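You operate a simulated robot arm through the tools that you are given. There is no shell and no other tool.

You run a simulated two-armed robot. Do the job below in one go: nothing can be reset, and whatever is moved stays where it is left.

JOB
Unpin the clamped block, wipe the oil off its top and repin it.
Fine: pins wait in the grey rack; white rag, back where it lay; blue pin in hole D, black pin in hole R; the block stays clamped; leave the silver pin and the other blocks. What is to be rubbed or washed off counts as gone when no trace of it is left.

The check looks at the end state, three seconds after you hand in, the way a careful person would. Anything else that was tipped, shoved, dropped, spilled or broken makes it a failure.

ROBOT AND FRAMES
Two 7-joint arms with two-finger grippers on one trunk that stands fixed in place. Base frame: the origin is at the foot of the trunk, x ahead of it, y to its left, z up. Readings come in cm, degrees, newtons and seconds.
The left shoulder is at [7.8, 15.1, 98.8], the right one opposite. With the tool pointing down near the work surface each hand reaches from about 10 to 62 cm from the base axis, measured 20 degrees to its own side. Payload 2.54 kg a hand.
The tool frame of a hand sits at the grasp point between the pads (the TCP): z along the fingers, y along the line on which they close. The tips reach 3 cm beyond it. The gripper opens to 11.6 cm. The gripper's body begins 9.5 cm behind the TCP.
Orientation is told as [roll, pitch, yaw] about the base's x, y, z axes, in that order, counted from this pose: with the fingers straight down and closing along the base's y, the tool's x points along the base's -x, its y along +y and its z along -z.

CONTROLS
- The arms move only by the tool play_rows. It takes "left_steps", "right_steps" or both (then of equal length, played together; a hand with none holds still); each is a list of rows, each a list of 7 numbers: the shift along the base's x, y, z in cm, then the turn, a rotation vector about the base's x, y, z in degrees, then the finger opening in cm, from 0 to 11.6. In form: [[x, y, z, wx, wy, wz, fingers], ...]. A call has 1 to 20 rows; each row is the pose to reach, as a shift and turn from the pose commanded when the call began. Rows are played at 5 a second. More than 5 cm and 8.6 degrees between two rows, or a gripper value outside its range, and nothing of the call is played. A pose out of reach is approached as far as the arm can. The call stops where the force on the tool passes 40 N (or 10 N more than at its start, if that is more) or the arm is blocked; 0.2 s more then pass. Each finger travels about 7.2 cm/s and halts on what it meets, pressing with about 37 N; the grip force reading is that of the motor and also rises with nothing between the fingers. The clock runs only during rows and for 0.2 s after the last one: add rows that repeat a pose to give the fingers time. The reply holds the time, the measured pose of the TCP, the force on the tool along the base axes, the opening and the grip force, in the units named above and with some noise, with the torque about the TCP (base axes, N m) and any sound that the robot's microphone picked up.
- Cameras (640 x 400 px; columns grow to the right, rows downward): "scene" is now at [15.98, 1.61, 116.36]; the picture's right is [0.17, -0.99, 0.00], its down [-0.16, -0.03, -0.99] and it looks along [0.97, 0.16, -0.16] (base axes); focal length 214 px, centre (320, 200). "left" rides on the left gripper at [6.9, 1.5, -12.2] in its tool frame; the picture's right is [-0.22, 0.98, 0.00], its down [-0.83, -0.18, -0.53] and it looks along [-0.52, -0.12, 0.85] (tool axes); focal length 251 px, centre (320, 200). "right" rides on the right gripper at [6.9, -1.5, -12.2] in its tool frame; the picture's right is [0.21, 0.98, 0.00], its down [-0.83, 0.18, -0.53] and it looks along [-0.52, 0.11, 0.85] (tool axes); focal length 251 px, centre (320, 200). There is no depth. A picture from a camera that has moved, and an enlarged one, comes with that camera's place and axes in the base frame and with its lens. The place of the scene camera against the robot may be out by one fixed shift of up to 1.8 cm in any direction.
- grab_frame(camera): a new picture of that camera. The clock stands still meanwhile.
- move_column(by): slides the trunk up (or, below 0, down) by that many cm; the arms and the scene camera ride with it, the base frame stays. It gives what a move gives, with no picture.
- turn_head(pan, tilt): turns the head with the scene camera to pan (to the left, within 80 degrees either way) and tilt (down, from -29 to 69), counted from straight ahead of the robot. It gives what a move gives.
- zoom(camera, box): a new picture of the part [left, top, right, bottom] of that camera's present view, enlarged. The clock stands still meanwhile.
- finish_job(): hands the job in; it is judged then, once.

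Nothing tells you positions but the pictures and the camera data. Unless the task says otherwise, let go and move clear before handing in.

The tools are called after "Emit:" by a JSON object that holds its "name" and its "arguments". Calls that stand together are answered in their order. play_rows: Moves the arms, as the interface text tells. Its arguments: {"type":"object","properties":{"left_steps":{"type":"array","items":{"type":"array","items":{"type":"number"}}},"right_steps":{"type":"array","items":{"type":"array","items":{"type":"number"}}}},"required":[]} The other tools are called the same way: move_column (by) slides the trunk up or down; turn_head (pan, tilt) turns the head that bears the scene camera; grab_frame (camera) takes a picture; zoom (camera, box) takes an enlarged picture of a part of a camera's view; finish_job () hands the job in.

At the start:

```text
time: 0.0
left_tool_pos: [41.87, 23.86, 119.59]
left_tool_rot: [0.0, 0.0, 0.0]
left_wrist_force: [0.6, -0.5, -0.1]
left_torque: [-0.01, -0.03, 0.01]
left_finger_gap: 11.6
left_gripper_force: 0.1
right_tool_pos: [32.74, -5.59, 115.96]
right_tool_rot: [0.1, 0.0, -0.1]
right_wrist_force: [0.1, -0.6, -0.7]
right_torque: [-0.01, 0.02, 0.0]
right_finger_gap: 11.58
right_gripper_force: 0.1
trunk travel left (down, up): [-22.5, 6.4]
head pan, tilt: [9.6, 9.5]
```

scene: 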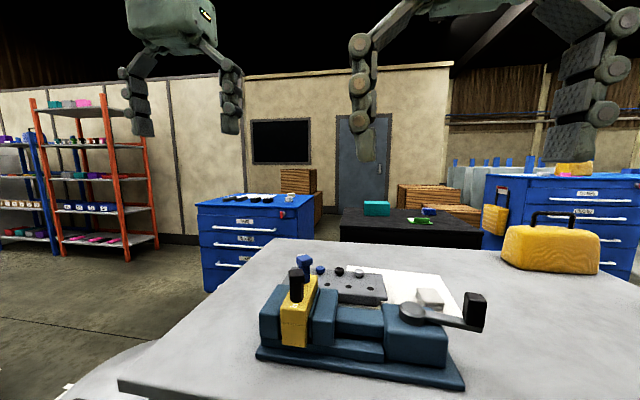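
right: 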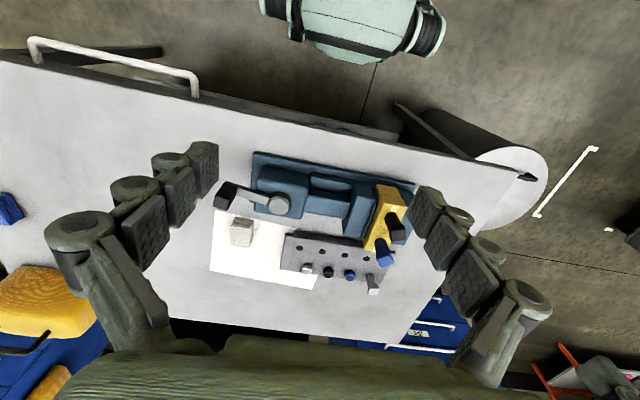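
left: 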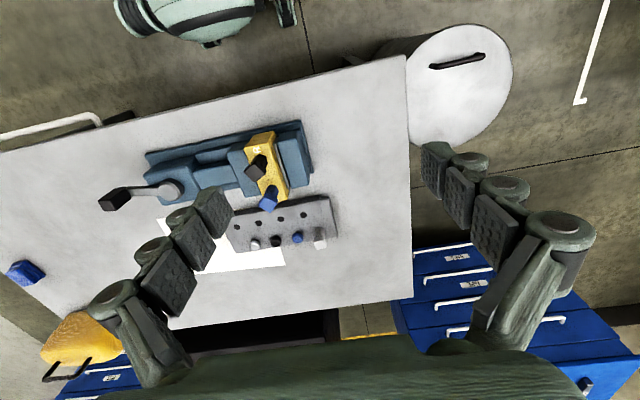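

I see a cart table with a blue vise clamping a yellow block that has two tall pins in it, a grey rack with pins behind it, a white sheet, and a small white cube-like thing. I'll look more closely before moving.

Emit:
{"name": "zoom", "arguments": {"camera": "scene", "box": [240, 230, 500, 400]}}

Emit:
{"name": "zoom", "arguments": {"camera": "right", "box": [200, 140, 440, 300]}}

Emit:
{"name": "zoom", "arguments": {"camera": "left", "box": [90, 110, 350, 280]}}

```text
2.35 times, centred on (370, 315) of scene
camera zoom: at [15.98, 1.61, 116.36], right [0.17, -0.99, 0.0], down [-0.16, -0.03, -0.99], along [0.97, 0.16, -0.16], focal length 505 px, centre (202, -71)
```

zoom: 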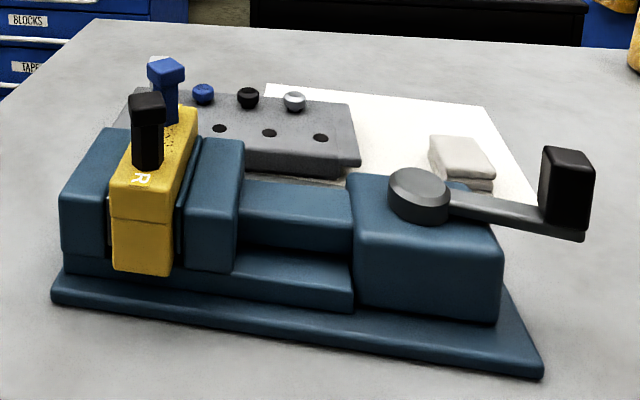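

```text
2.50 times, centred on (320, 220) of right
camera zoom: at [26.0, -7.1, 128.12], right [-0.21, 0.98, 0.0], down [0.83, 0.18, 0.53], along [0.52, 0.12, -0.84], focal length 629 px, centre (320, 150)
```

zoom: 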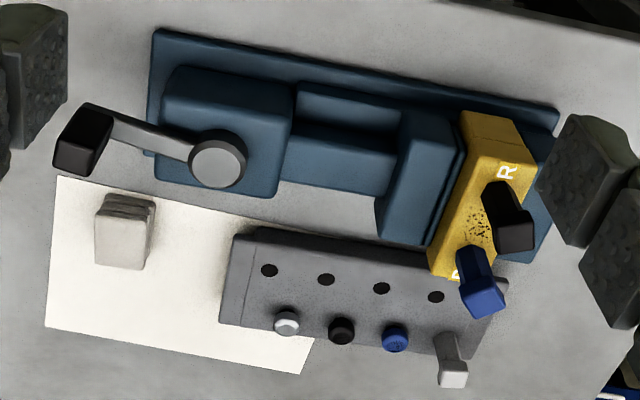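

```text
2.35 times, centred on (220, 195) of left
camera zoom: at [34.77, 25.28, 131.63], right [0.22, 0.98, 0.0], down [0.83, -0.18, 0.53], along [0.52, -0.12, -0.85], focal length 592 px, centre (555, 212)
```

zoom: 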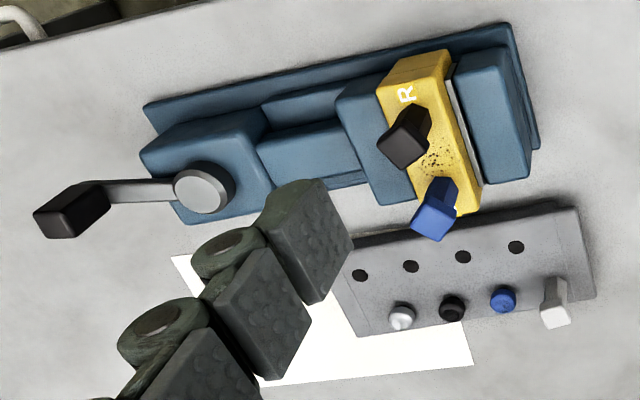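

The block is yellow, with an "R" label near a black pin and another label near a blue pin. I take the block top to be at about z 91 and the rack near (67, 6, 84). I'll aim the head down at it for a clearer view.

Emit:
{"name": "turn_head", "arguments": {"pan": 5, "tilt": 35}}

Emit:
{"name": "grab_frame", "arguments": {"camera": "scene"}}

Emit:
{"name": "zoom", "arguments": {"camera": "scene", "box": [220, 120, 380, 220]}}

```text
time: 0.9
left_tool_pos: [41.91, 23.82, 119.63]
left_tool_rot: [-0.1, 0.0, 0.0]
left_wrist_force: [-0.1, -0.4, 0.2]
left_torque: [-0.01, -0.01, -0.01]
left_finger_gap: 11.6
left_gripper_force: 0.1
right_tool_pos: [32.91, -5.51, 115.98]
right_tool_rot: [0.1, 0.1, -0.2]
right_wrist_force: [0.1, 0.2, -0.1]
right_torque: [0.01, -0.05, -0.01]
right_finger_gap: 11.61
right_gripper_force: 0.0
trunk travel left (down, up): [-22.5, 6.4]
head pan, tilt: [5.0, 35.0]
```

```text
taken
camera scene: at [15.59, 0.83, 112.26], right [0.09, -1.0, 0.0], down [-0.57, -0.05, -0.82], along [0.82, 0.07, -0.57], focal length 214 px, centre (320, 200)
```

scene: 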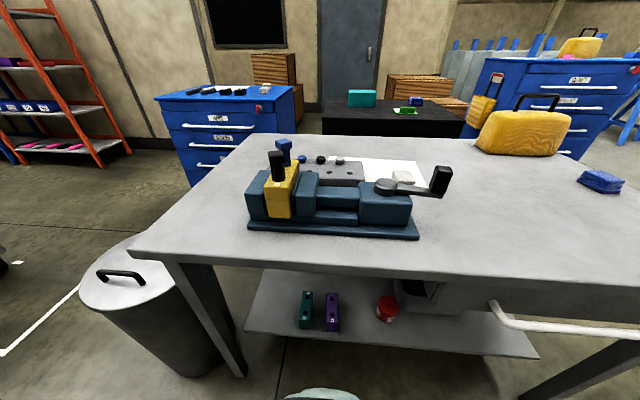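

```text
4.00 times, centred on (300, 170) of scene
camera zoom: at [15.59, 0.83, 112.26], right [0.09, -1.0, 0.0], down [-0.57, -0.05, -0.82], along [0.82, 0.07, -0.57], focal length 858 px, centre (400, 320)
```

zoom: 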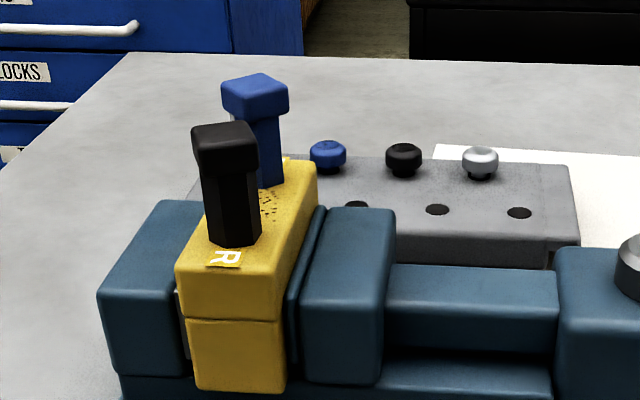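

Two tall pins (black at R, blue at the far hole) stand in the yellow block, and the rack holds a row of small knobs, a row of free holes and a silver pin. The white folded rag lies on the white sheet, and a blue rag is off to the right. I'll part the hands and use the wrist cameras for closer views.

Emit:
{"name": "play_rows", "arguments": {"left_steps": [[0, 0, 0, 0, 0, 0, 11.6], [0, 0, 0, 0, 0, 0, 11.6], [0, -4, -3, 0, 0, 0, 11.6], [0, -8, -6, 0, 0, 0, 11.6], [1, -10, -9, 0, 0, 0, 11.6], [1, -10, -9, 0, 0, 0, 11.6]], "right_steps": [[0, -4, 0, 0, 0, 0, 11.6], [0, -8, 0, 0, 0, 0, 11.6], [2, -11, -2, 0, 0, 0, 11.6], [4, -11, -4, 0, 0, 0, 11.6], [6, -11, -6, 0, 0, 0, 11.6], [6, -11, -6, 0, 0, 0, 11.6]]}}

Emit:
{"name": "grab_frame", "arguments": {"camera": "left"}}

Emit:
{"name": "grab_frame", "arguments": {"camera": "right"}}

```text
time: 2.3
left_tool_pos: [42.92, 13.8, 110.65]
left_tool_rot: [0.0, 0.0, 0.0]
left_wrist_force: [0.3, -0.7, 0.5]
left_torque: [0.03, -0.02, -0.01]
left_finger_gap: 11.59
left_gripper_force: 0.0
right_tool_pos: [38.97, -16.63, 110.15]
right_tool_rot: [0.0, -0.1, -0.1]
right_wrist_force: [0.4, -0.1, -0.5]
right_torque: [0.01, 0.0, 0.01]
right_finger_gap: 11.61
right_gripper_force: 0.0
trunk travel left (down, up): [-22.5, 6.4]
head pan, tilt: [5.0, 35.0]
```

```text
taken
camera left: at [35.8, 15.33, 122.59], right [0.21, 0.98, 0.0], down [0.83, -0.18, 0.53], along [0.52, -0.11, -0.85], focal length 251 px, centre (320, 200)
```

left: 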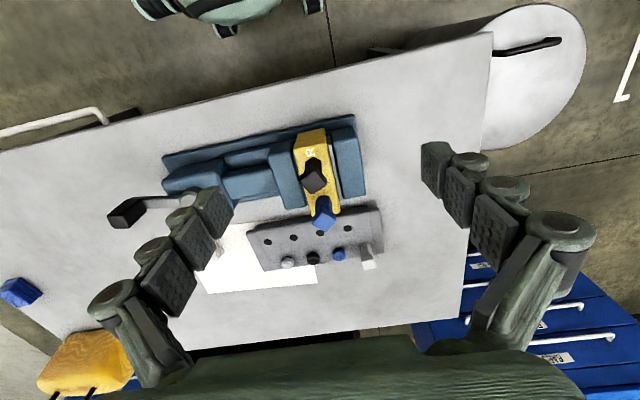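

```text
taken
camera right: at [32.08, -18.22, 122.35], right [-0.21, 0.98, 0.0], down [0.83, 0.18, 0.54], along [0.52, 0.12, -0.84], focal length 251 px, centre (320, 200)
```

right: 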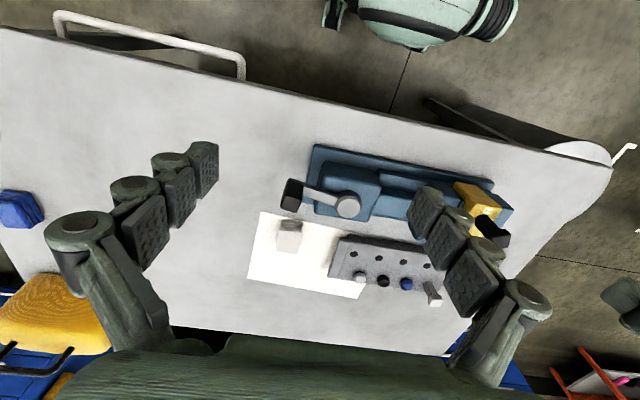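

The wrist views confirm the layout; I'll enlarge them on the block, rack and rag.

Emit:
{"name": "zoom", "arguments": {"camera": "left", "box": [230, 110, 400, 216]}}

Emit:
{"name": "zoom", "arguments": {"camera": "left", "box": [240, 190, 400, 290]}}

Emit:
{"name": "zoom", "arguments": {"camera": "right", "box": [240, 140, 400, 240]}}

Emit:
{"name": "zoom", "arguments": {"camera": "right", "box": [240, 205, 460, 342]}}

```text
3.76 times, centred on (315, 163) of left
camera zoom: at [35.8, 15.33, 122.59], right [0.21, 0.98, 0.0], down [0.83, -0.18, 0.53], along [0.52, -0.11, -0.85], focal length 947 px, centre (339, 339)
```

zoom: 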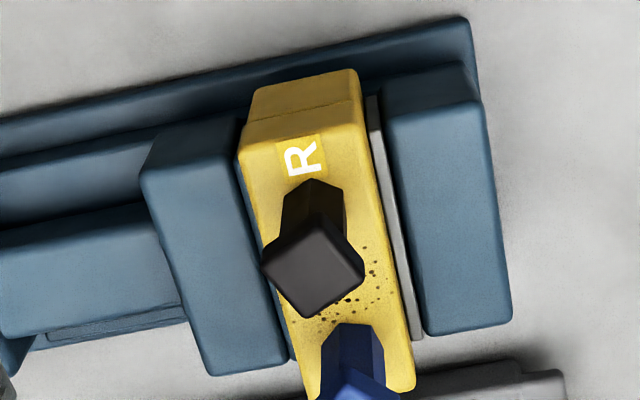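

```text
4.00 times, centred on (320, 240) of left
camera zoom: at [35.8, 15.33, 122.59], right [0.21, 0.98, 0.0], down [0.83, -0.18, 0.53], along [0.52, -0.11, -0.85], focal length 1006 px, centre (320, 40)
```

zoom: 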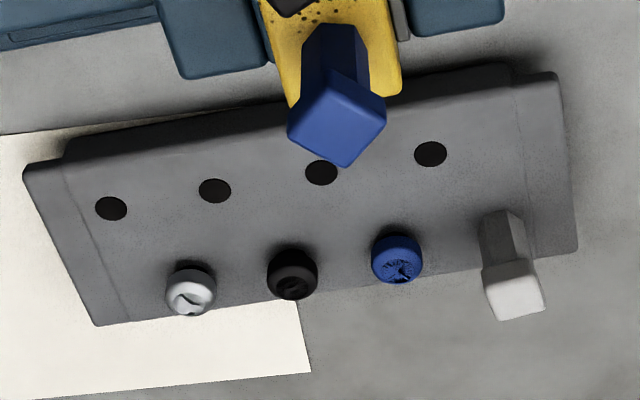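

```text
4.00 times, centred on (320, 190) of right
camera zoom: at [32.08, -18.22, 122.35], right [-0.21, 0.98, 0.0], down [0.83, 0.18, 0.54], along [0.52, 0.12, -0.84], focal length 1006 px, centre (320, 240)
```

zoom: 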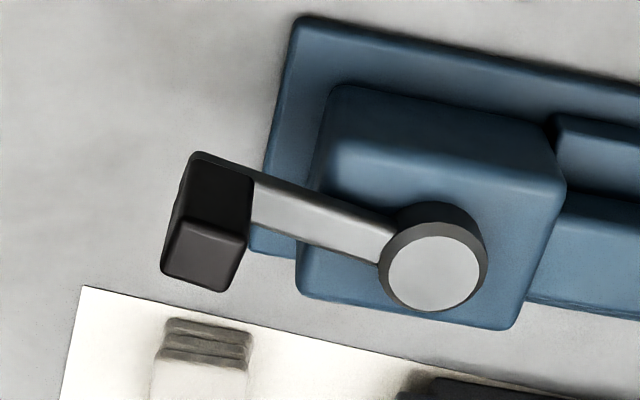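

```text
2.91 times, centred on (350, 274) of right
camera zoom: at [32.08, -18.22, 122.35], right [-0.21, 0.98, 0.0], down [0.83, 0.18, 0.54], along [0.52, 0.12, -0.84], focal length 731 px, centre (233, -14)
```

zoom: 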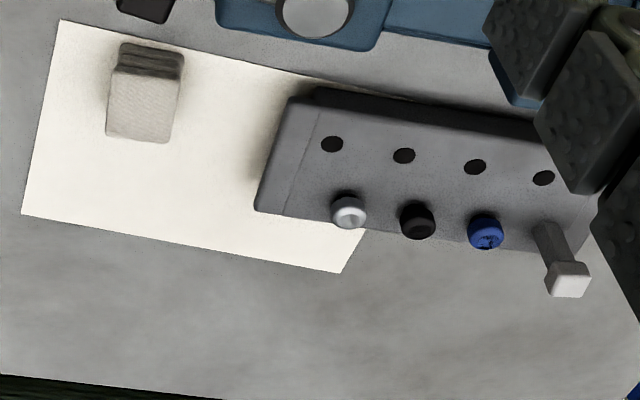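

I need the exact head shapes and angles of the pins, so I'll enlarge further on each one.

Emit:
{"name": "zoom", "arguments": {"camera": "left", "box": [290, 150, 350, 188]}}

Emit:
{"name": "zoom", "arguments": {"camera": "left", "box": [290, 190, 350, 228]}}

Emit:
{"name": "zoom", "arguments": {"camera": "scene", "box": [255, 130, 315, 168]}}

Emit:
{"name": "zoom", "arguments": {"camera": "scene", "box": [255, 160, 315, 198]}}

```text
10.53 times, centred on (320, 169) of left
camera zoom: at [35.8, 15.33, 122.59], right [0.21, 0.98, 0.0], down [0.83, -0.18, 0.53], along [0.52, -0.11, -0.85], focal length 2647 px, centre (320, 526)
```

zoom: 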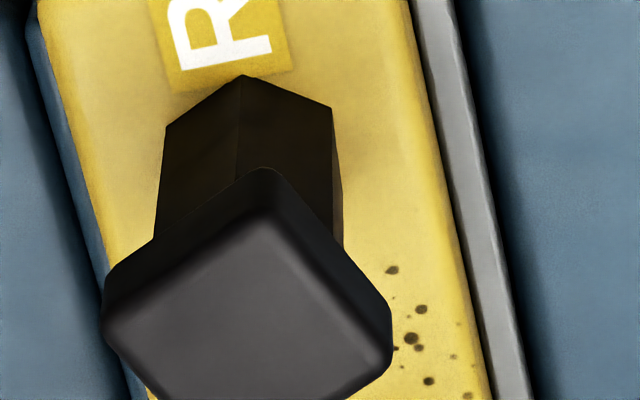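

```text
10.53 times, centred on (320, 209) of left
camera zoom: at [35.8, 15.33, 122.59], right [0.21, 0.98, 0.0], down [0.83, -0.18, 0.53], along [0.52, -0.11, -0.85], focal length 2647 px, centre (320, 105)
```

zoom: 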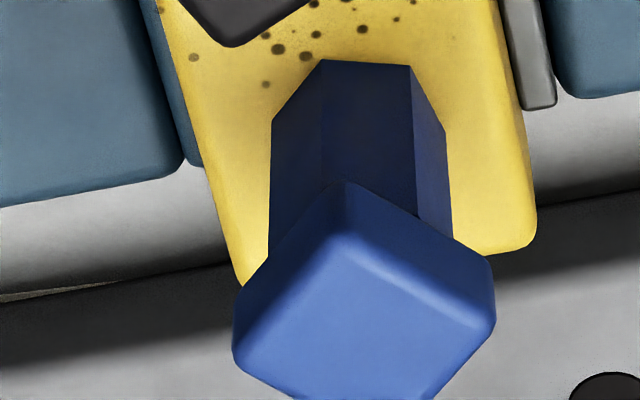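

```text
10.53 times, centred on (285, 149) of scene
camera zoom: at [15.58, 0.83, 112.27], right [0.09, -1.0, 0.0], down [-0.57, -0.05, -0.82], along [0.82, 0.07, -0.57], focal length 2258 px, centre (688, 737)
```

zoom: 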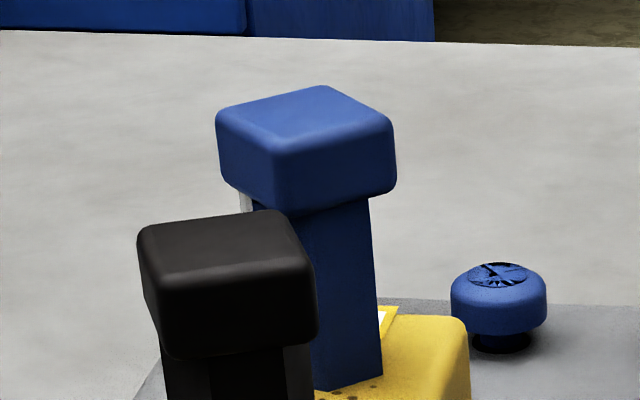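

```text
10.53 times, centred on (285, 179) of scene
camera zoom: at [15.58, 0.83, 112.27], right [0.09, -1.0, 0.0], down [-0.57, -0.05, -0.82], along [0.82, 0.07, -0.57], focal length 2258 px, centre (688, 421)
```

zoom: 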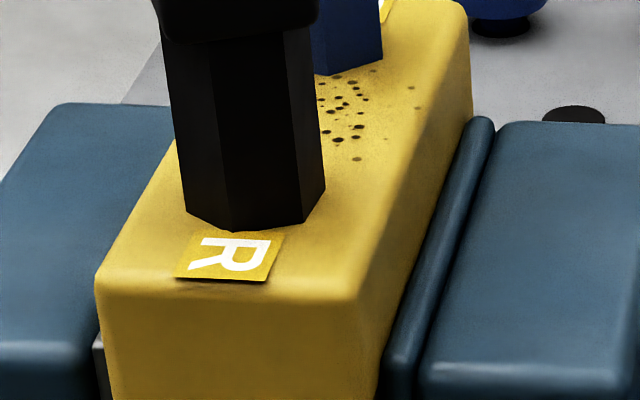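

The pins have square heads turned about 26° (black) and 43° (blue), with hexagonal shafts. I'll look at my own hand next, to see what sits around the gripper before planning tilted approaches.

Emit:
{"name": "turn_head", "arguments": {"pan": 22, "tilt": -8}}

Emit:
{"name": "grab_frame", "arguments": {"camera": "scene"}}

```text
time: 3.4
left_tool_pos: [42.8, 13.93, 110.54]
left_tool_rot: [0.0, 0.1, 0.0]
left_wrist_force: [-0.3, 0.7, 0.0]
left_torque: [0.01, 0.04, -0.02]
left_finger_gap: 11.6
left_gripper_force: 0.0
right_tool_pos: [39.02, -16.69, 110.1]
right_tool_rot: [0.1, 0.0, -0.2]
right_wrist_force: [0.3, 0.4, 0.9]
right_torque: [-0.02, 0.02, 0.01]
right_finger_gap: 11.61
right_gripper_force: 0.0
trunk travel left (down, up): [-22.5, 6.4]
head pan, tilt: [22.0, -8.0]
```

```text
taken
camera scene: at [14.77, 3.27, 119.09], right [0.37, -0.93, 0.0], down [0.13, 0.05, -0.99], along [0.92, 0.37, 0.14], focal length 214 px, centre (320, 200)
```

scene: 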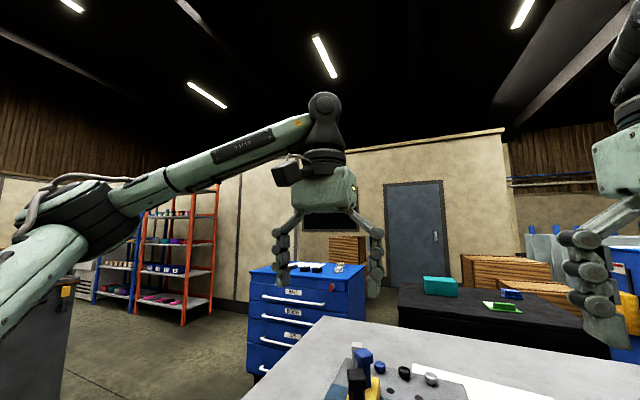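

A black camera box hangs behind each hand, so I need clearance there. I now take the rack top as z≈83, its free near-row holes as x≈67.7 with y≈-2.8, 2.7, 8.3 and 13.9, and the table as z≈79.9. I'll raise the trunk for reach and tilt the head back down.

Emit:
{"name": "move_column", "arguments": {"by": 6.4}}

Emit:
{"name": "turn_head", "arguments": {"pan": 8, "tilt": 30}}

Emit:
{"name": "grab_frame", "arguments": {"camera": "scene"}}

```text
time: 4.4
left_tool_pos: [42.92, 13.86, 116.95]
left_tool_rot: [0.0, 0.0, 0.0]
left_wrist_force: [-1.1, 0.4, -0.4]
left_torque: [-0.01, 0.01, -0.01]
left_finger_gap: 11.58
left_gripper_force: 0.1
right_tool_pos: [38.99, -16.73, 116.61]
right_tool_rot: [0.1, 0.1, -0.1]
right_wrist_force: [0.4, 0.4, 0.4]
right_torque: [-0.04, -0.01, -0.01]
right_finger_gap: 11.61
right_gripper_force: 0.0
trunk travel left (down, up): [-28.9, 0.0]
head pan, tilt: [22.0, -8.0]
```

```text
time: 5.5
left_tool_pos: [42.97, 13.87, 116.91]
left_tool_rot: [0.0, 0.0, 0.1]
left_wrist_force: [0.4, -0.6, -0.2]
left_torque: [-0.01, 0.01, -0.04]
left_finger_gap: 11.61
left_gripper_force: 0.0
right_tool_pos: [38.97, -16.69, 116.58]
right_tool_rot: [0.1, 0.0, -0.1]
right_wrist_force: [-0.7, 0.7, 0.3]
right_torque: [0.01, 0.04, 0.0]
right_finger_gap: 11.6
right_gripper_force: 0.1
trunk travel left (down, up): [-28.9, 0.0]
head pan, tilt: [8.0, 30.0]
```

```text
taken
camera scene: at [15.78, 1.33, 119.44], right [0.14, -0.99, 0.0], down [-0.49, -0.07, -0.87], along [0.86, 0.12, -0.5], focal length 214 px, centre (320, 200)
```

scene: 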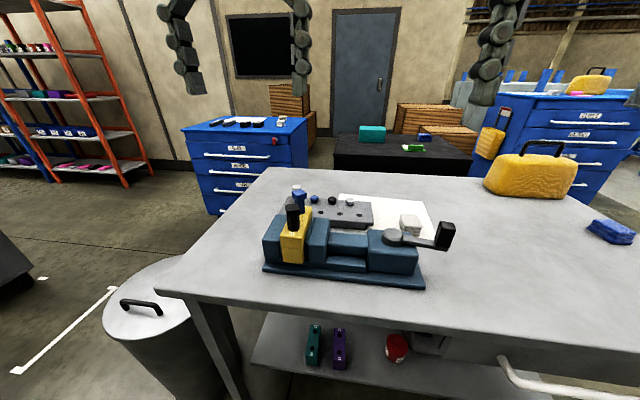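

The view is clear and both hands are well above the vise. I'll bring the left hand over the blue pin, turned 43° to match its head and tilted 28° forward.

Emit:
{"name": "play_rows", "arguments": {"left_steps": [[1.3, -0.55, -1.55, 1.5, -3.81, 6.02, 11.6], [2.6, -1.1, -3.1, 3.0, -7.62, 12.04, 11.6], [3.9, -1.65, -4.7, 4.5, -11.43, 18.06, 11.6], [5.2, -2.2, -6.25, 6.01, -15.24, 24.07, 11.6], [6.5, -2.75, -7.8, 7.51, -19.05, 30.09, 9], [7.8, -3.3, -9.4, 9.01, -22.86, 36.11, 7], [9.05, -3.87, -10.95, 10.51, -26.67, 42.13, 6], [9.05, -3.87, -10.95, 10.51, -26.67, 42.13, 6]]}}

Emit:
{"name": "grab_frame", "arguments": {"camera": "left"}}

Emit:
{"name": "grab_frame", "arguments": {"camera": "scene"}}

```text
time: 7.3
left_tool_pos: [51.9, 10.04, 106.01]
left_tool_rot: [-0.1, -28.1, 43.1]
left_wrist_force: [0.2, 0.4, -0.2]
left_torque: [0.02, 0.02, -0.04]
left_finger_gap: 5.98
left_gripper_force: 0.0
right_tool_pos: [38.94, -16.74, 116.55]
right_tool_rot: [0.1, -0.1, -0.2]
right_wrist_force: [0.8, 0.4, 0.7]
right_torque: [0.02, 0.03, -0.02]
right_finger_gap: 11.61
right_gripper_force: 0.1
trunk travel left (down, up): [-28.9, 0.0]
head pan, tilt: [8.0, 30.0]
```

```text
taken
camera left: at [42.08, 3.07, 113.3], right [-0.53, 0.84, 0.1], down [0.47, 0.19, 0.86], along [0.71, 0.5, -0.5], focal length 251 px, centre (320, 200)
```

left: 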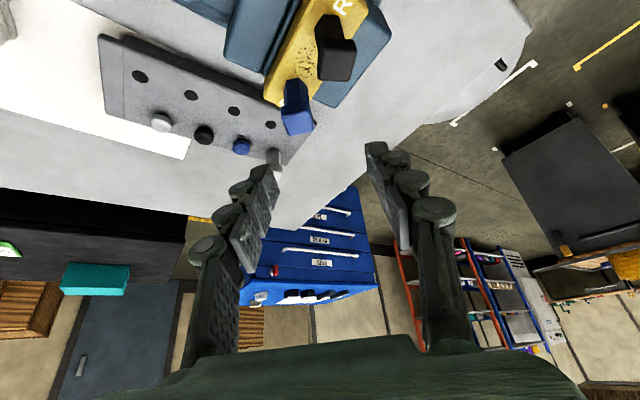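

```text
taken
camera scene: at [15.77, 1.33, 119.44], right [0.14, -0.99, 0.0], down [-0.49, -0.07, -0.87], along [0.86, 0.12, -0.5], focal length 214 px, centre (320, 200)
```

scene: 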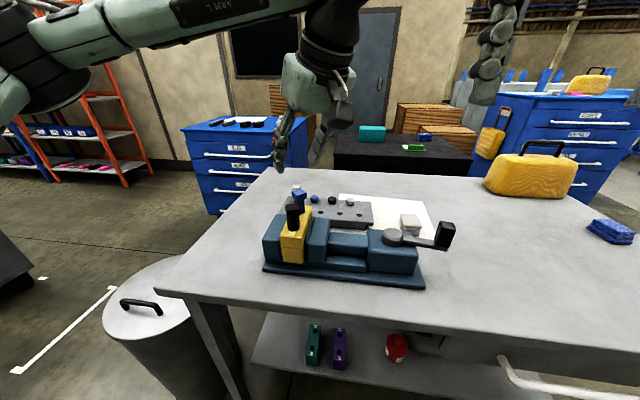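

The left hand is posed with the blue pin below and ahead of it. I'll enlarge to refine the pin's position and angle.

Emit:
{"name": "zoom", "arguments": {"camera": "left", "box": [256, 80, 352, 140]}}

Emit:
{"name": "zoom", "arguments": {"camera": "left", "box": [272, 0, 400, 80]}}

Emit:
{"name": "zoom", "arguments": {"camera": "scene", "box": [272, 180, 336, 220]}}

```text
6.67 times, centred on (304, 110) of left
camera zoom: at [42.08, 3.07, 113.3], right [-0.53, 0.84, 0.1], down [0.47, 0.19, 0.86], along [0.71, 0.5, -0.5], focal length 1676 px, centre (427, 800)
```

zoom: 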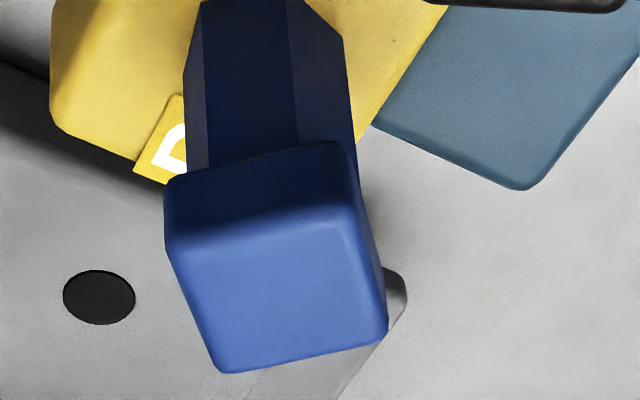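

```text
5.00 times, centred on (336, 40) of left
camera zoom: at [42.08, 3.07, 113.3], right [-0.53, 0.84, 0.1], down [0.47, 0.19, 0.86], along [0.71, 0.5, -0.5], focal length 1257 px, centre (240, 1000)
```

zoom: 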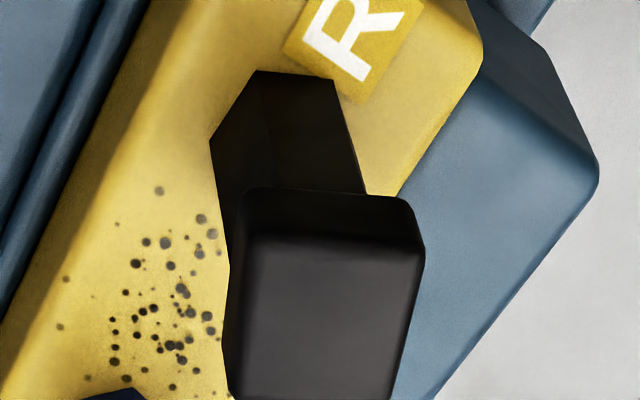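

```text
10.00 times, centred on (304, 200) of scene
camera zoom: at [15.77, 1.33, 119.44], right [0.14, -0.99, 0.0], down [-0.49, -0.07, -0.87], along [0.86, 0.12, -0.5], focal length 2145 px, centre (480, 200)
```

zoom: 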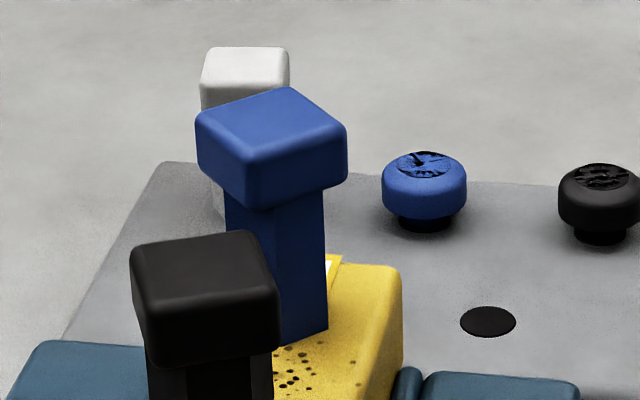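

The label by the blue pin is indeed "D", so the pins already stand in their right holes. I take the blue head's top to be centred at (55.9, 11.5, 95.6) and turned 40°. I'll move directly above it.

Emit:
{"name": "play_rows", "arguments": {"left_steps": [[2, 0.75, -2, 0, 0, -1.5, 5.2], [3.95, 1.5, -4.04, 0, 0, -3, 5.2], [3.95, 1.5, -4.04, 0, 0, -3, 5.2]]}}

Emit:
{"name": "grab_frame", "arguments": {"camera": "left"}}

Emit:
{"name": "zoom", "arguments": {"camera": "left", "box": [240, 80, 400, 180]}}

Emit:
{"name": "zoom", "arguments": {"camera": "scene", "box": [256, 150, 352, 210]}}

```text
time: 8.1
left_tool_pos: [56.0, 11.57, 101.98]
left_tool_rot: [0.1, -28.1, 39.9]
left_wrist_force: [0.5, -0.6, 0.3]
left_torque: [-0.02, 0.0, 0.04]
left_finger_gap: 5.17
left_gripper_force: 0.0
right_tool_pos: [38.92, -16.7, 116.61]
right_tool_rot: [0.1, 0.1, -0.1]
right_wrist_force: [0.3, 0.2, 0.5]
right_torque: [0.01, 0.01, -0.02]
right_finger_gap: 11.6
right_gripper_force: 0.1
trunk travel left (down, up): [-28.9, 0.0]
head pan, tilt: [8.0, 30.0]
```

```text
taken
camera left: at [45.78, 5.08, 109.31], right [-0.48, 0.87, 0.1], down [0.48, 0.17, 0.86], along [0.73, 0.46, -0.5], focal length 251 px, centre (320, 200)
```

left: 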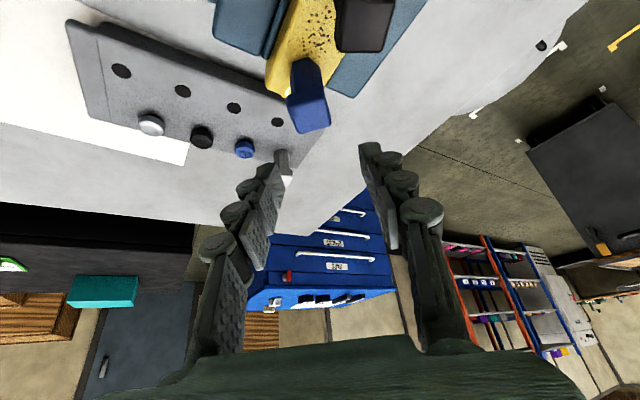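

```text
4.00 times, centred on (320, 130) of left
camera zoom: at [45.78, 5.08, 109.31], right [-0.48, 0.87, 0.1], down [0.48, 0.17, 0.86], along [0.73, 0.46, -0.5], focal length 1006 px, centre (320, 480)
```

zoom: 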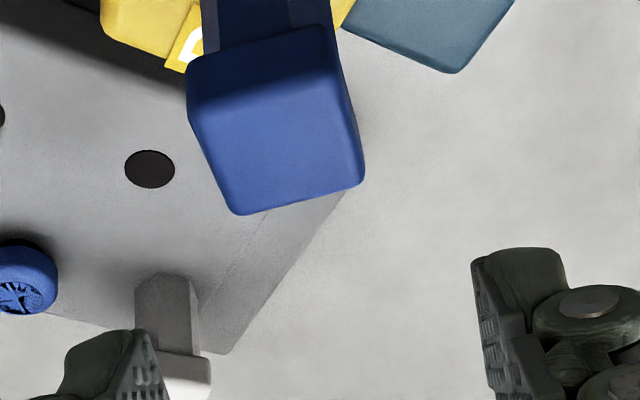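

```text
6.67 times, centred on (304, 180) of scene
camera zoom: at [15.77, 1.32, 119.44], right [0.14, -0.99, 0.0], down [-0.49, -0.07, -0.87], along [0.86, 0.12, -0.5], focal length 1430 px, centre (427, 333)
```

zoom: 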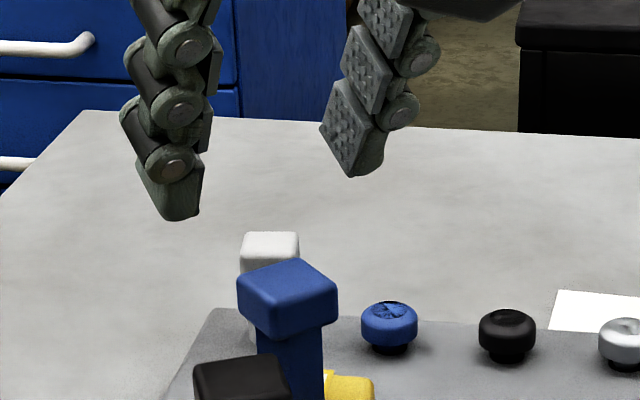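

The head sits right under the open fingers at (55.8, 11.5). I'll descend straight down around it and then close.

Emit:
{"name": "play_rows", "arguments": {"left_steps": [[0, 0, -2, 0, 0, 0, 5.2], [0, 0, -4, 0, 0, 0, 5.2], [0, 0, -5.5, 0, 0, 0, 5.2], [0, 0, -6.8, 0, 0, 0, 5.2], [0, 0, -6.8, 0, 0, 0, 5.2]]}}

Emit:
{"name": "grab_frame", "arguments": {"camera": "left"}}

Emit:
{"name": "zoom", "arguments": {"camera": "left", "box": [256, 140, 384, 220]}}

Emit:
{"name": "zoom", "arguments": {"camera": "scene", "box": [256, 150, 352, 210]}}

```text
time: 9.3
left_tool_pos: [55.96, 11.55, 95.14]
left_tool_rot: [-0.1, -27.9, 40.0]
left_wrist_force: [0.4, 0.0, 0.3]
left_torque: [0.03, -0.02, 0.0]
left_finger_gap: 5.19
left_gripper_force: 0.1
right_tool_pos: [39.01, -16.77, 116.62]
right_tool_rot: [0.1, 0.1, -0.2]
right_wrist_force: [0.5, 0.6, -0.4]
right_torque: [-0.01, 0.01, -0.04]
right_finger_gap: 11.59
right_gripper_force: 0.0
trunk travel left (down, up): [-28.9, 0.0]
head pan, tilt: [8.0, 30.0]
```

```text
taken
camera left: at [45.78, 5.07, 102.45], right [-0.48, 0.87, 0.1], down [0.48, 0.17, 0.86], along [0.73, 0.46, -0.5], focal length 251 px, centre (320, 200)
```

left: 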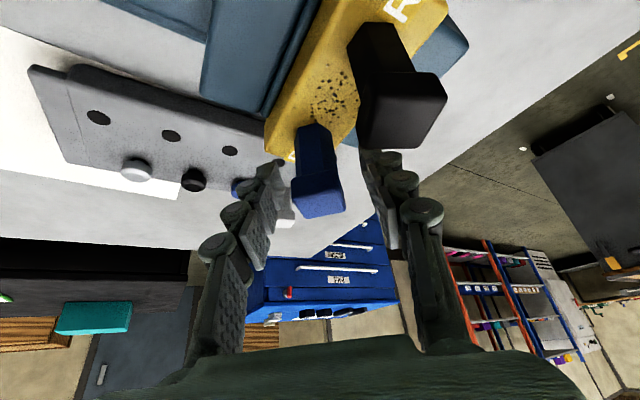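

```text
5.00 times, centred on (320, 180) of left
camera zoom: at [45.78, 5.07, 102.45], right [-0.48, 0.87, 0.1], down [0.48, 0.17, 0.86], along [0.73, 0.46, -0.5], focal length 1257 px, centre (320, 300)
```

zoom: 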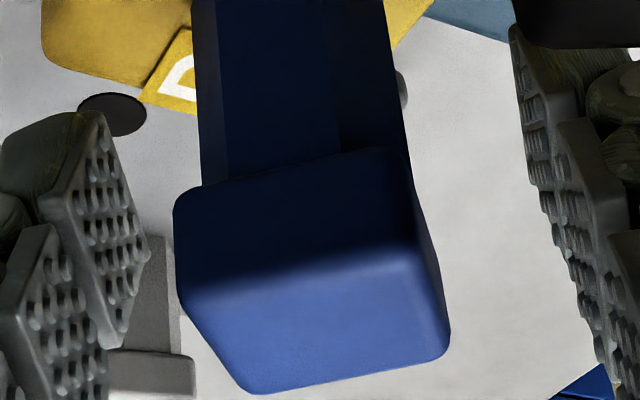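

```text
6.67 times, centred on (304, 180) of scene
camera zoom: at [15.77, 1.32, 119.44], right [0.14, -0.99, 0.0], down [-0.5, -0.07, -0.87], along [0.86, 0.12, -0.5], focal length 1430 px, centre (427, 333)
```

zoom: 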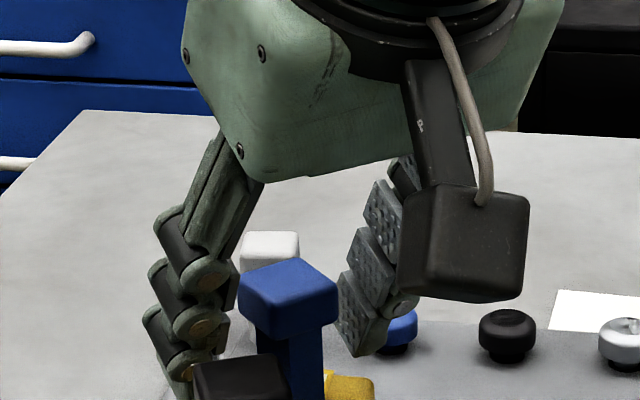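

The head is centred between the pads and aligned with them. I'll close on it.

Emit:
{"name": "play_rows", "arguments": {"left_steps": [[0, 0, 0, 0, 0, 0, 1.5], [0, 0, 0, 0, 0, 0, 1.5], [0, 0, 0, 0, 0, 0, 1.5]]}}

Emit:
{"name": "zoom", "arguments": {"camera": "left", "box": [256, 140, 384, 220]}}

Emit:
{"name": "zoom", "arguments": {"camera": "scene", "box": [256, 150, 352, 210]}}

```text
time: 10.1
left_tool_pos: [55.98, 11.58, 95.08]
left_tool_rot: [0.1, -28.0, 40.1]
left_wrist_force: [0.1, -0.1, -0.2]
left_torque: [-0.03, -0.01, -0.04]
left_finger_gap: 2.42
left_gripper_force: 37.1
right_tool_pos: [39.01, -16.62, 116.52]
right_tool_rot: [0.1, 0.0, -0.1]
right_wrist_force: [0.4, -0.5, -0.4]
right_torque: [0.03, -0.03, 0.03]
right_finger_gap: 11.61
right_gripper_force: 0.0
trunk travel left (down, up): [-28.9, 0.0]
head pan, tilt: [8.0, 30.0]
```

```text
5.00 times, centred on (320, 180) of left
camera zoom: at [45.79, 5.08, 102.47], right [-0.48, 0.87, 0.1], down [0.48, 0.17, 0.86], along [0.73, 0.46, -0.5], focal length 1257 px, centre (320, 300)
```

zoom: 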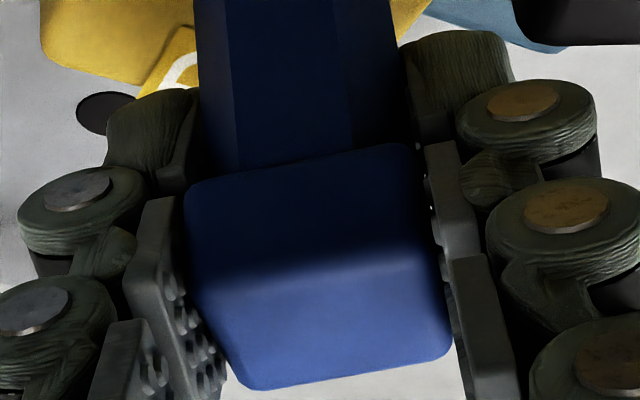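

```text
6.67 times, centred on (304, 180) of scene
camera zoom: at [15.78, 1.32, 119.43], right [0.14, -0.99, 0.0], down [-0.5, -0.07, -0.87], along [0.86, 0.12, -0.5], focal length 1430 px, centre (427, 333)
```

zoom: 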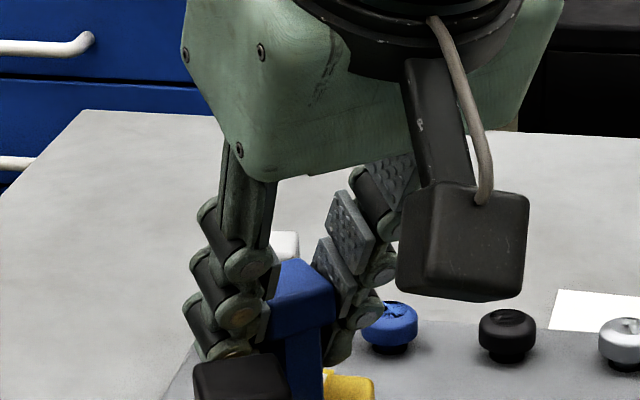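

The gripper holds the blue head (2.42 cm) without side load. I'll lift straight up, watching the force.

Emit:
{"name": "play_rows", "arguments": {"left_steps": [[0, 0, 0.5, 0, 0, 0, 1.5], [0, 0, 1, 0, 0, 0, 1.5], [0, 0, 2, 0, 0, 0, 1.5], [0, 0, 3, 0, 0, 0, 1.5]]}}

Emit:
{"name": "zoom", "arguments": {"camera": "left", "box": [240, 80, 400, 180]}}

Emit:
{"name": "zoom", "arguments": {"camera": "scene", "box": [256, 150, 352, 210]}}

```text
time: 11.1
left_tool_pos: [55.94, 11.51, 98.11]
left_tool_rot: [0.0, -28.0, 40.0]
left_wrist_force: [0.3, 1.4, -0.3]
left_torque: [0.02, 0.0, -0.03]
left_finger_gap: 2.42
left_gripper_force: 37.2
right_tool_pos: [39.0, -16.76, 116.58]
right_tool_rot: [0.1, 0.0, -0.1]
right_wrist_force: [0.3, 0.3, -0.1]
right_torque: [-0.01, 0.01, -0.03]
right_finger_gap: 11.6
right_gripper_force: 0.0
trunk travel left (down, up): [-28.9, 0.0]
head pan, tilt: [8.0, 30.0]
```

```text
4.00 times, centred on (320, 130) of left
camera zoom: at [45.69, 4.99, 105.55], right [-0.48, 0.87, 0.1], down [0.48, 0.17, 0.86], along [0.73, 0.46, -0.5], focal length 1006 px, centre (320, 480)
```

zoom: 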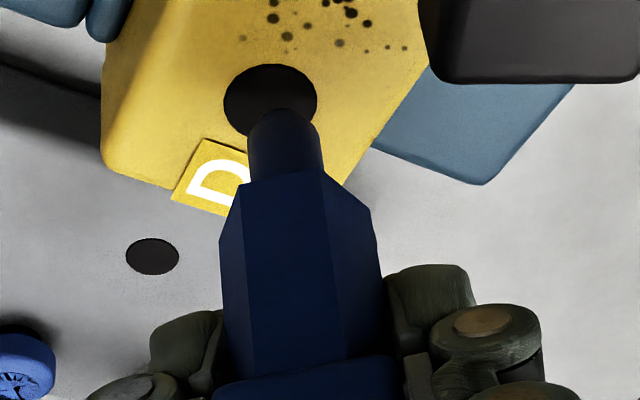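

```text
6.67 times, centred on (304, 180) of scene
camera zoom: at [15.77, 1.32, 119.43], right [0.14, -0.99, 0.0], down [-0.5, -0.07, -0.87], along [0.86, 0.12, -0.5], focal length 1430 px, centre (427, 333)
```

zoom: 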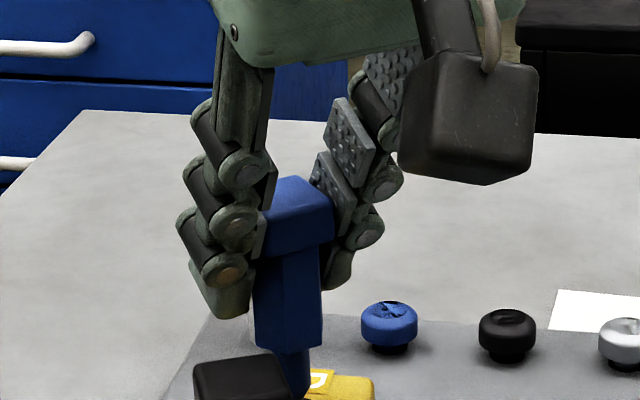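

The pin's lower part is a round shank of about 1.25 cm, leaving a ~1.65 cm hole freely. I'll keep lifting until the tip is clear.

Emit:
{"name": "play_rows", "arguments": {"left_steps": [[0, 0, 1, 0, 0, 0, 1.5], [0, 0, 2, 0, 0, 0, 1.5], [0, 0, 3, 0, 0, 0, 1.5], [0, 0, 3, 0, 0, 0, 1.5]]}}

Emit:
{"name": "zoom", "arguments": {"camera": "left", "box": [240, 60, 400, 160]}}

Emit:
{"name": "zoom", "arguments": {"camera": "scene", "box": [256, 150, 352, 210]}}

```text
time: 12.1
left_tool_pos: [55.75, 11.52, 101.31]
left_tool_rot: [0.0, -28.0, 39.9]
left_wrist_force: [-0.8, 0.2, -1.0]
left_torque: [0.01, -0.02, -0.03]
left_finger_gap: 2.41
left_gripper_force: 37.2
right_tool_pos: [39.01, -16.74, 116.58]
right_tool_rot: [0.1, 0.0, -0.2]
right_wrist_force: [-0.4, 0.3, -0.6]
right_torque: [-0.04, 0.0, 0.01]
right_finger_gap: 11.6
right_gripper_force: 0.0
trunk travel left (down, up): [-28.9, 0.0]
head pan, tilt: [8.0, 30.0]
```

```text
4.00 times, centred on (320, 110) of left
camera zoom: at [45.58, 4.98, 108.58], right [-0.48, 0.87, 0.1], down [0.48, 0.17, 0.86], along [0.73, 0.46, -0.5], focal length 1006 px, centre (320, 560)
```

zoom: 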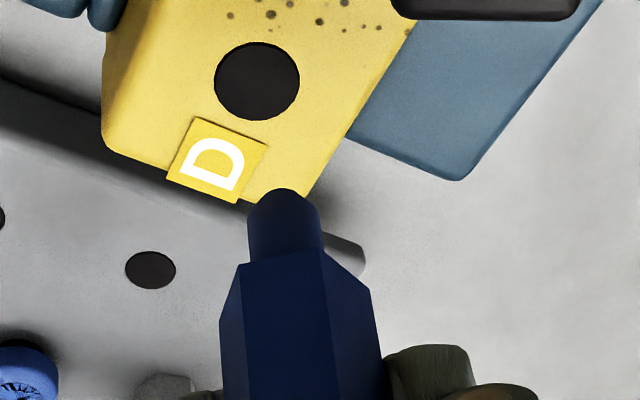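

```text
6.67 times, centred on (304, 180) of scene
camera zoom: at [15.79, 1.32, 119.43], right [0.14, -0.99, 0.0], down [-0.5, -0.07, -0.87], along [0.86, 0.12, -0.5], focal length 1430 px, centre (427, 333)
```

zoom: 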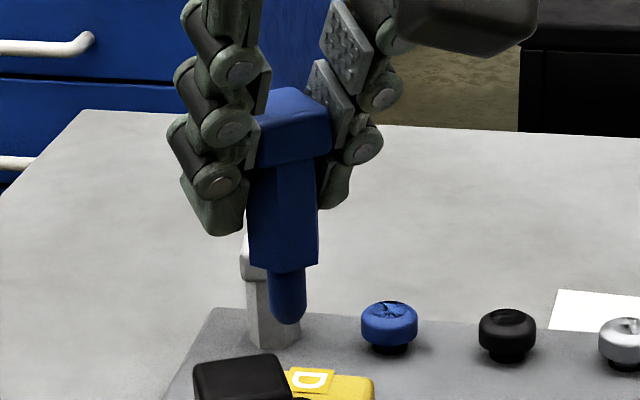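

The blue pin is out, with its tip about 6.8 cm below the grip point. I'll carry it high over the block to a free rack hole (the second, near (67.7, 2.7)) while turning the hand straight.

Emit:
{"name": "play_rows", "arguments": {"left_steps": [[2, -1.5, 0.5, 0, 0, -8, 1.5], [4.4, -3.2, 0.5, 0, 0, -16, 1.5], [6.8, -5, 0, 0, 0, -24, 1.5], [9.2, -6.8, -1.5, 0, 0, -32, 1.5], [11.83, -8.8, -3.5, 0, 0, -40, 1.5], [11.83, -8.8, -5.6, 0, 0, -40, 1.5], [11.83, -8.8, -5.6, 0, 0, -40, 1.5]]}}

Emit:
{"name": "grab_frame", "arguments": {"camera": "left"}}

Emit:
{"name": "zoom", "arguments": {"camera": "left", "box": [240, 60, 400, 160]}}

Emit:
{"name": "zoom", "arguments": {"camera": "scene", "box": [280, 150, 408, 230]}}

Emit:
{"name": "grab_frame", "arguments": {"camera": "right"}}

```text
time: 13.7
left_tool_pos: [67.67, 2.65, 95.42]
left_tool_rot: [0.1, -28.0, -0.1]
left_wrist_force: [-0.4, -0.1, -0.9]
left_torque: [-0.02, 0.03, -0.02]
left_finger_gap: 2.41
left_gripper_force: 37.3
right_tool_pos: [39.05, -16.72, 116.6]
right_tool_rot: [0.1, 0.0, -0.1]
right_wrist_force: [0.5, 0.4, -0.2]
right_torque: [0.03, 0.01, 0.01]
right_finger_gap: 11.61
right_gripper_force: 0.0
trunk travel left (down, up): [-28.9, 0.0]
head pan, tilt: [8.0, 30.0]
```

```text
taken
camera left: at [55.7, 4.15, 102.79], right [0.19, 0.98, 0.1], down [0.48, -0.18, 0.86], along [0.86, -0.12, -0.5], focal length 251 px, centre (320, 200)
```

left: 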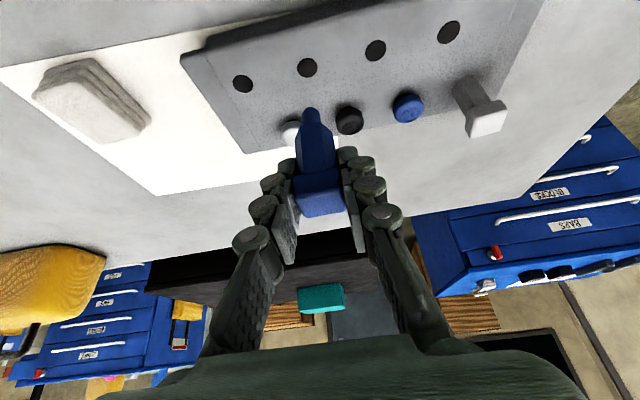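

```text
4.00 times, centred on (320, 110) of left
camera zoom: at [55.7, 4.15, 102.79], right [0.19, 0.98, 0.1], down [0.48, -0.18, 0.86], along [0.86, -0.12, -0.5], focal length 1006 px, centre (320, 560)
```

zoom: 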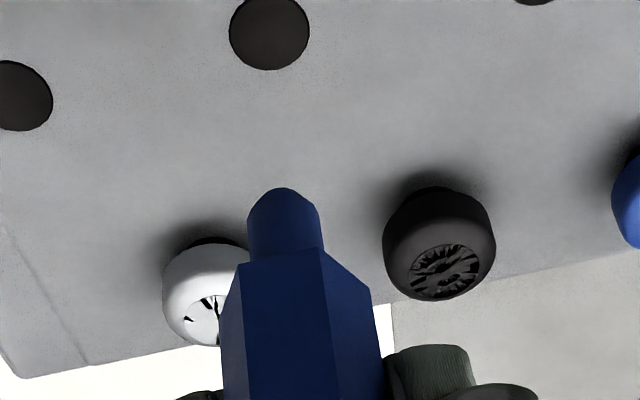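

```text
5.00 times, centred on (344, 190) of scene
camera zoom: at [15.78, 1.32, 119.43], right [0.14, -0.99, 0.0], down [-0.5, -0.07, -0.87], along [0.86, 0.12, -0.5], focal length 1072 px, centre (200, 250)
```

zoom: 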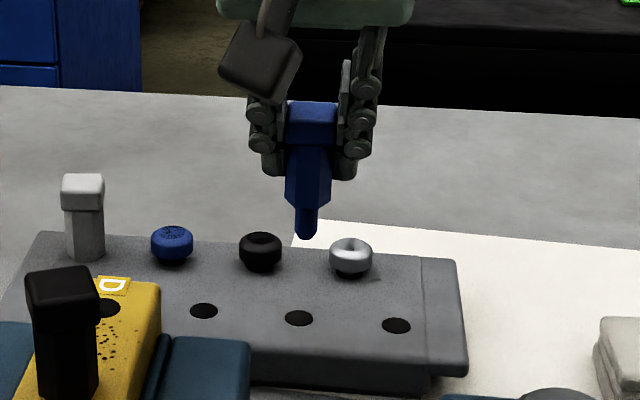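

```text
taken
camera right: at [32.1, -18.21, 128.75], right [-0.21, 0.98, 0.0], down [0.83, 0.18, 0.53], along [0.52, 0.12, -0.84], focal length 251 px, centre (320, 200)
```

right: 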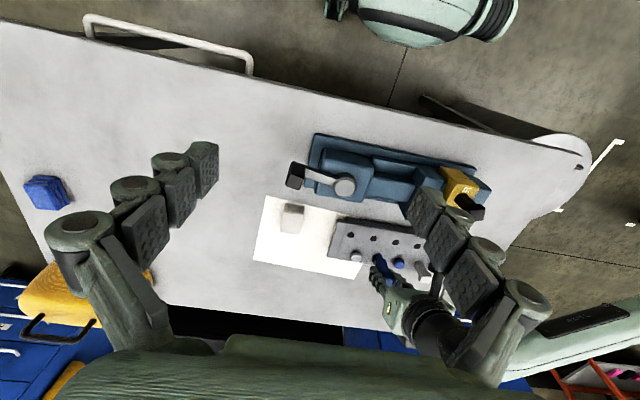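

The pin hangs vertical over the rack at about (67.5, 2.7), and I put the hole centre at (67.85, 2.74). I'll shift slightly forward and go down to just above the hole, then check.

Emit:
{"name": "play_rows", "arguments": {"left_steps": [[0.3, 0.06, -1.6, 0, 0, 0, 1.5], [0.3, 0.06, -3.2, 0, 0, 0, 1.5], [0.3, 0.06, -4.8, 0, 0, 0, 1.5], [0.3, 0.06, -4.8, 0, 0, 0, 1.5]]}}

Emit:
{"name": "zoom", "arguments": {"camera": "left", "box": [256, 70, 384, 150]}}

Emit:
{"name": "zoom", "arguments": {"camera": "scene", "box": [304, 170, 384, 220]}}

Emit:
{"name": "zoom", "arguments": {"camera": "right", "box": [320, 205, 448, 285]}}

```text
time: 14.7
left_tool_pos: [68.04, 2.79, 90.76]
left_tool_rot: [0.0, -28.0, 0.0]
left_wrist_force: [0.1, 0.7, -1.2]
left_torque: [0.02, -0.02, 0.0]
left_finger_gap: 2.41
left_gripper_force: 36.7
right_tool_pos: [39.05, -16.75, 116.52]
right_tool_rot: [0.1, 0.0, -0.1]
right_wrist_force: [0.7, 0.1, -1.1]
right_torque: [-0.01, 0.01, 0.0]
right_finger_gap: 11.59
right_gripper_force: 0.1
trunk travel left (down, up): [-28.9, 0.0]
head pan, tilt: [8.0, 30.0]
```

```text
5.00 times, centred on (320, 110) of left
camera zoom: at [56.0, 4.21, 98.12], right [0.19, 0.98, 0.1], down [0.48, -0.18, 0.86], along [0.86, -0.12, -0.5], focal length 1257 px, centre (320, 650)
```

zoom: 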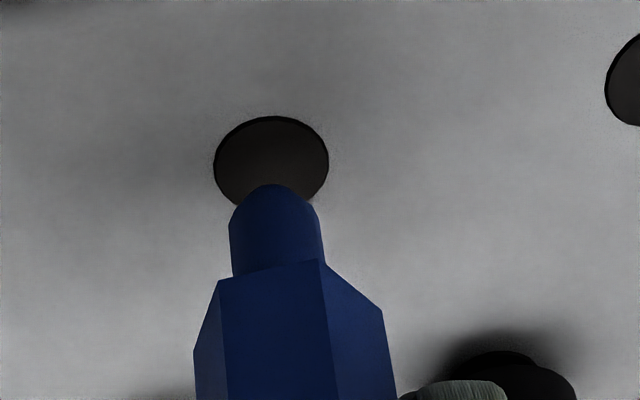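

```text
8.00 times, centred on (344, 195) of scene
camera zoom: at [15.78, 1.32, 119.44], right [0.14, -0.99, 0.0], down [-0.5, -0.07, -0.87], along [0.86, 0.12, -0.5], focal length 1716 px, centre (128, 240)
```

zoom: 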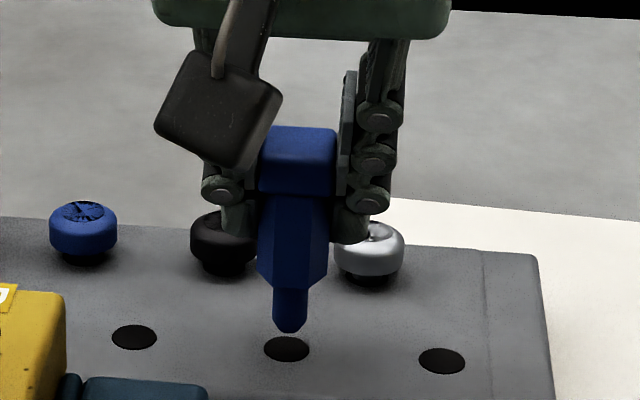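

```text
5.00 times, centred on (384, 245) of right
camera zoom: at [32.1, -18.21, 128.75], right [-0.21, 0.98, 0.0], down [0.83, 0.18, 0.53], along [0.52, 0.12, -0.84], focal length 1257 px, centre (0, -25)
```

zoom: 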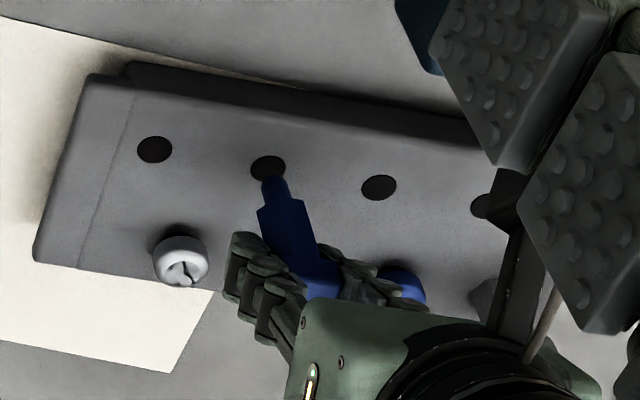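

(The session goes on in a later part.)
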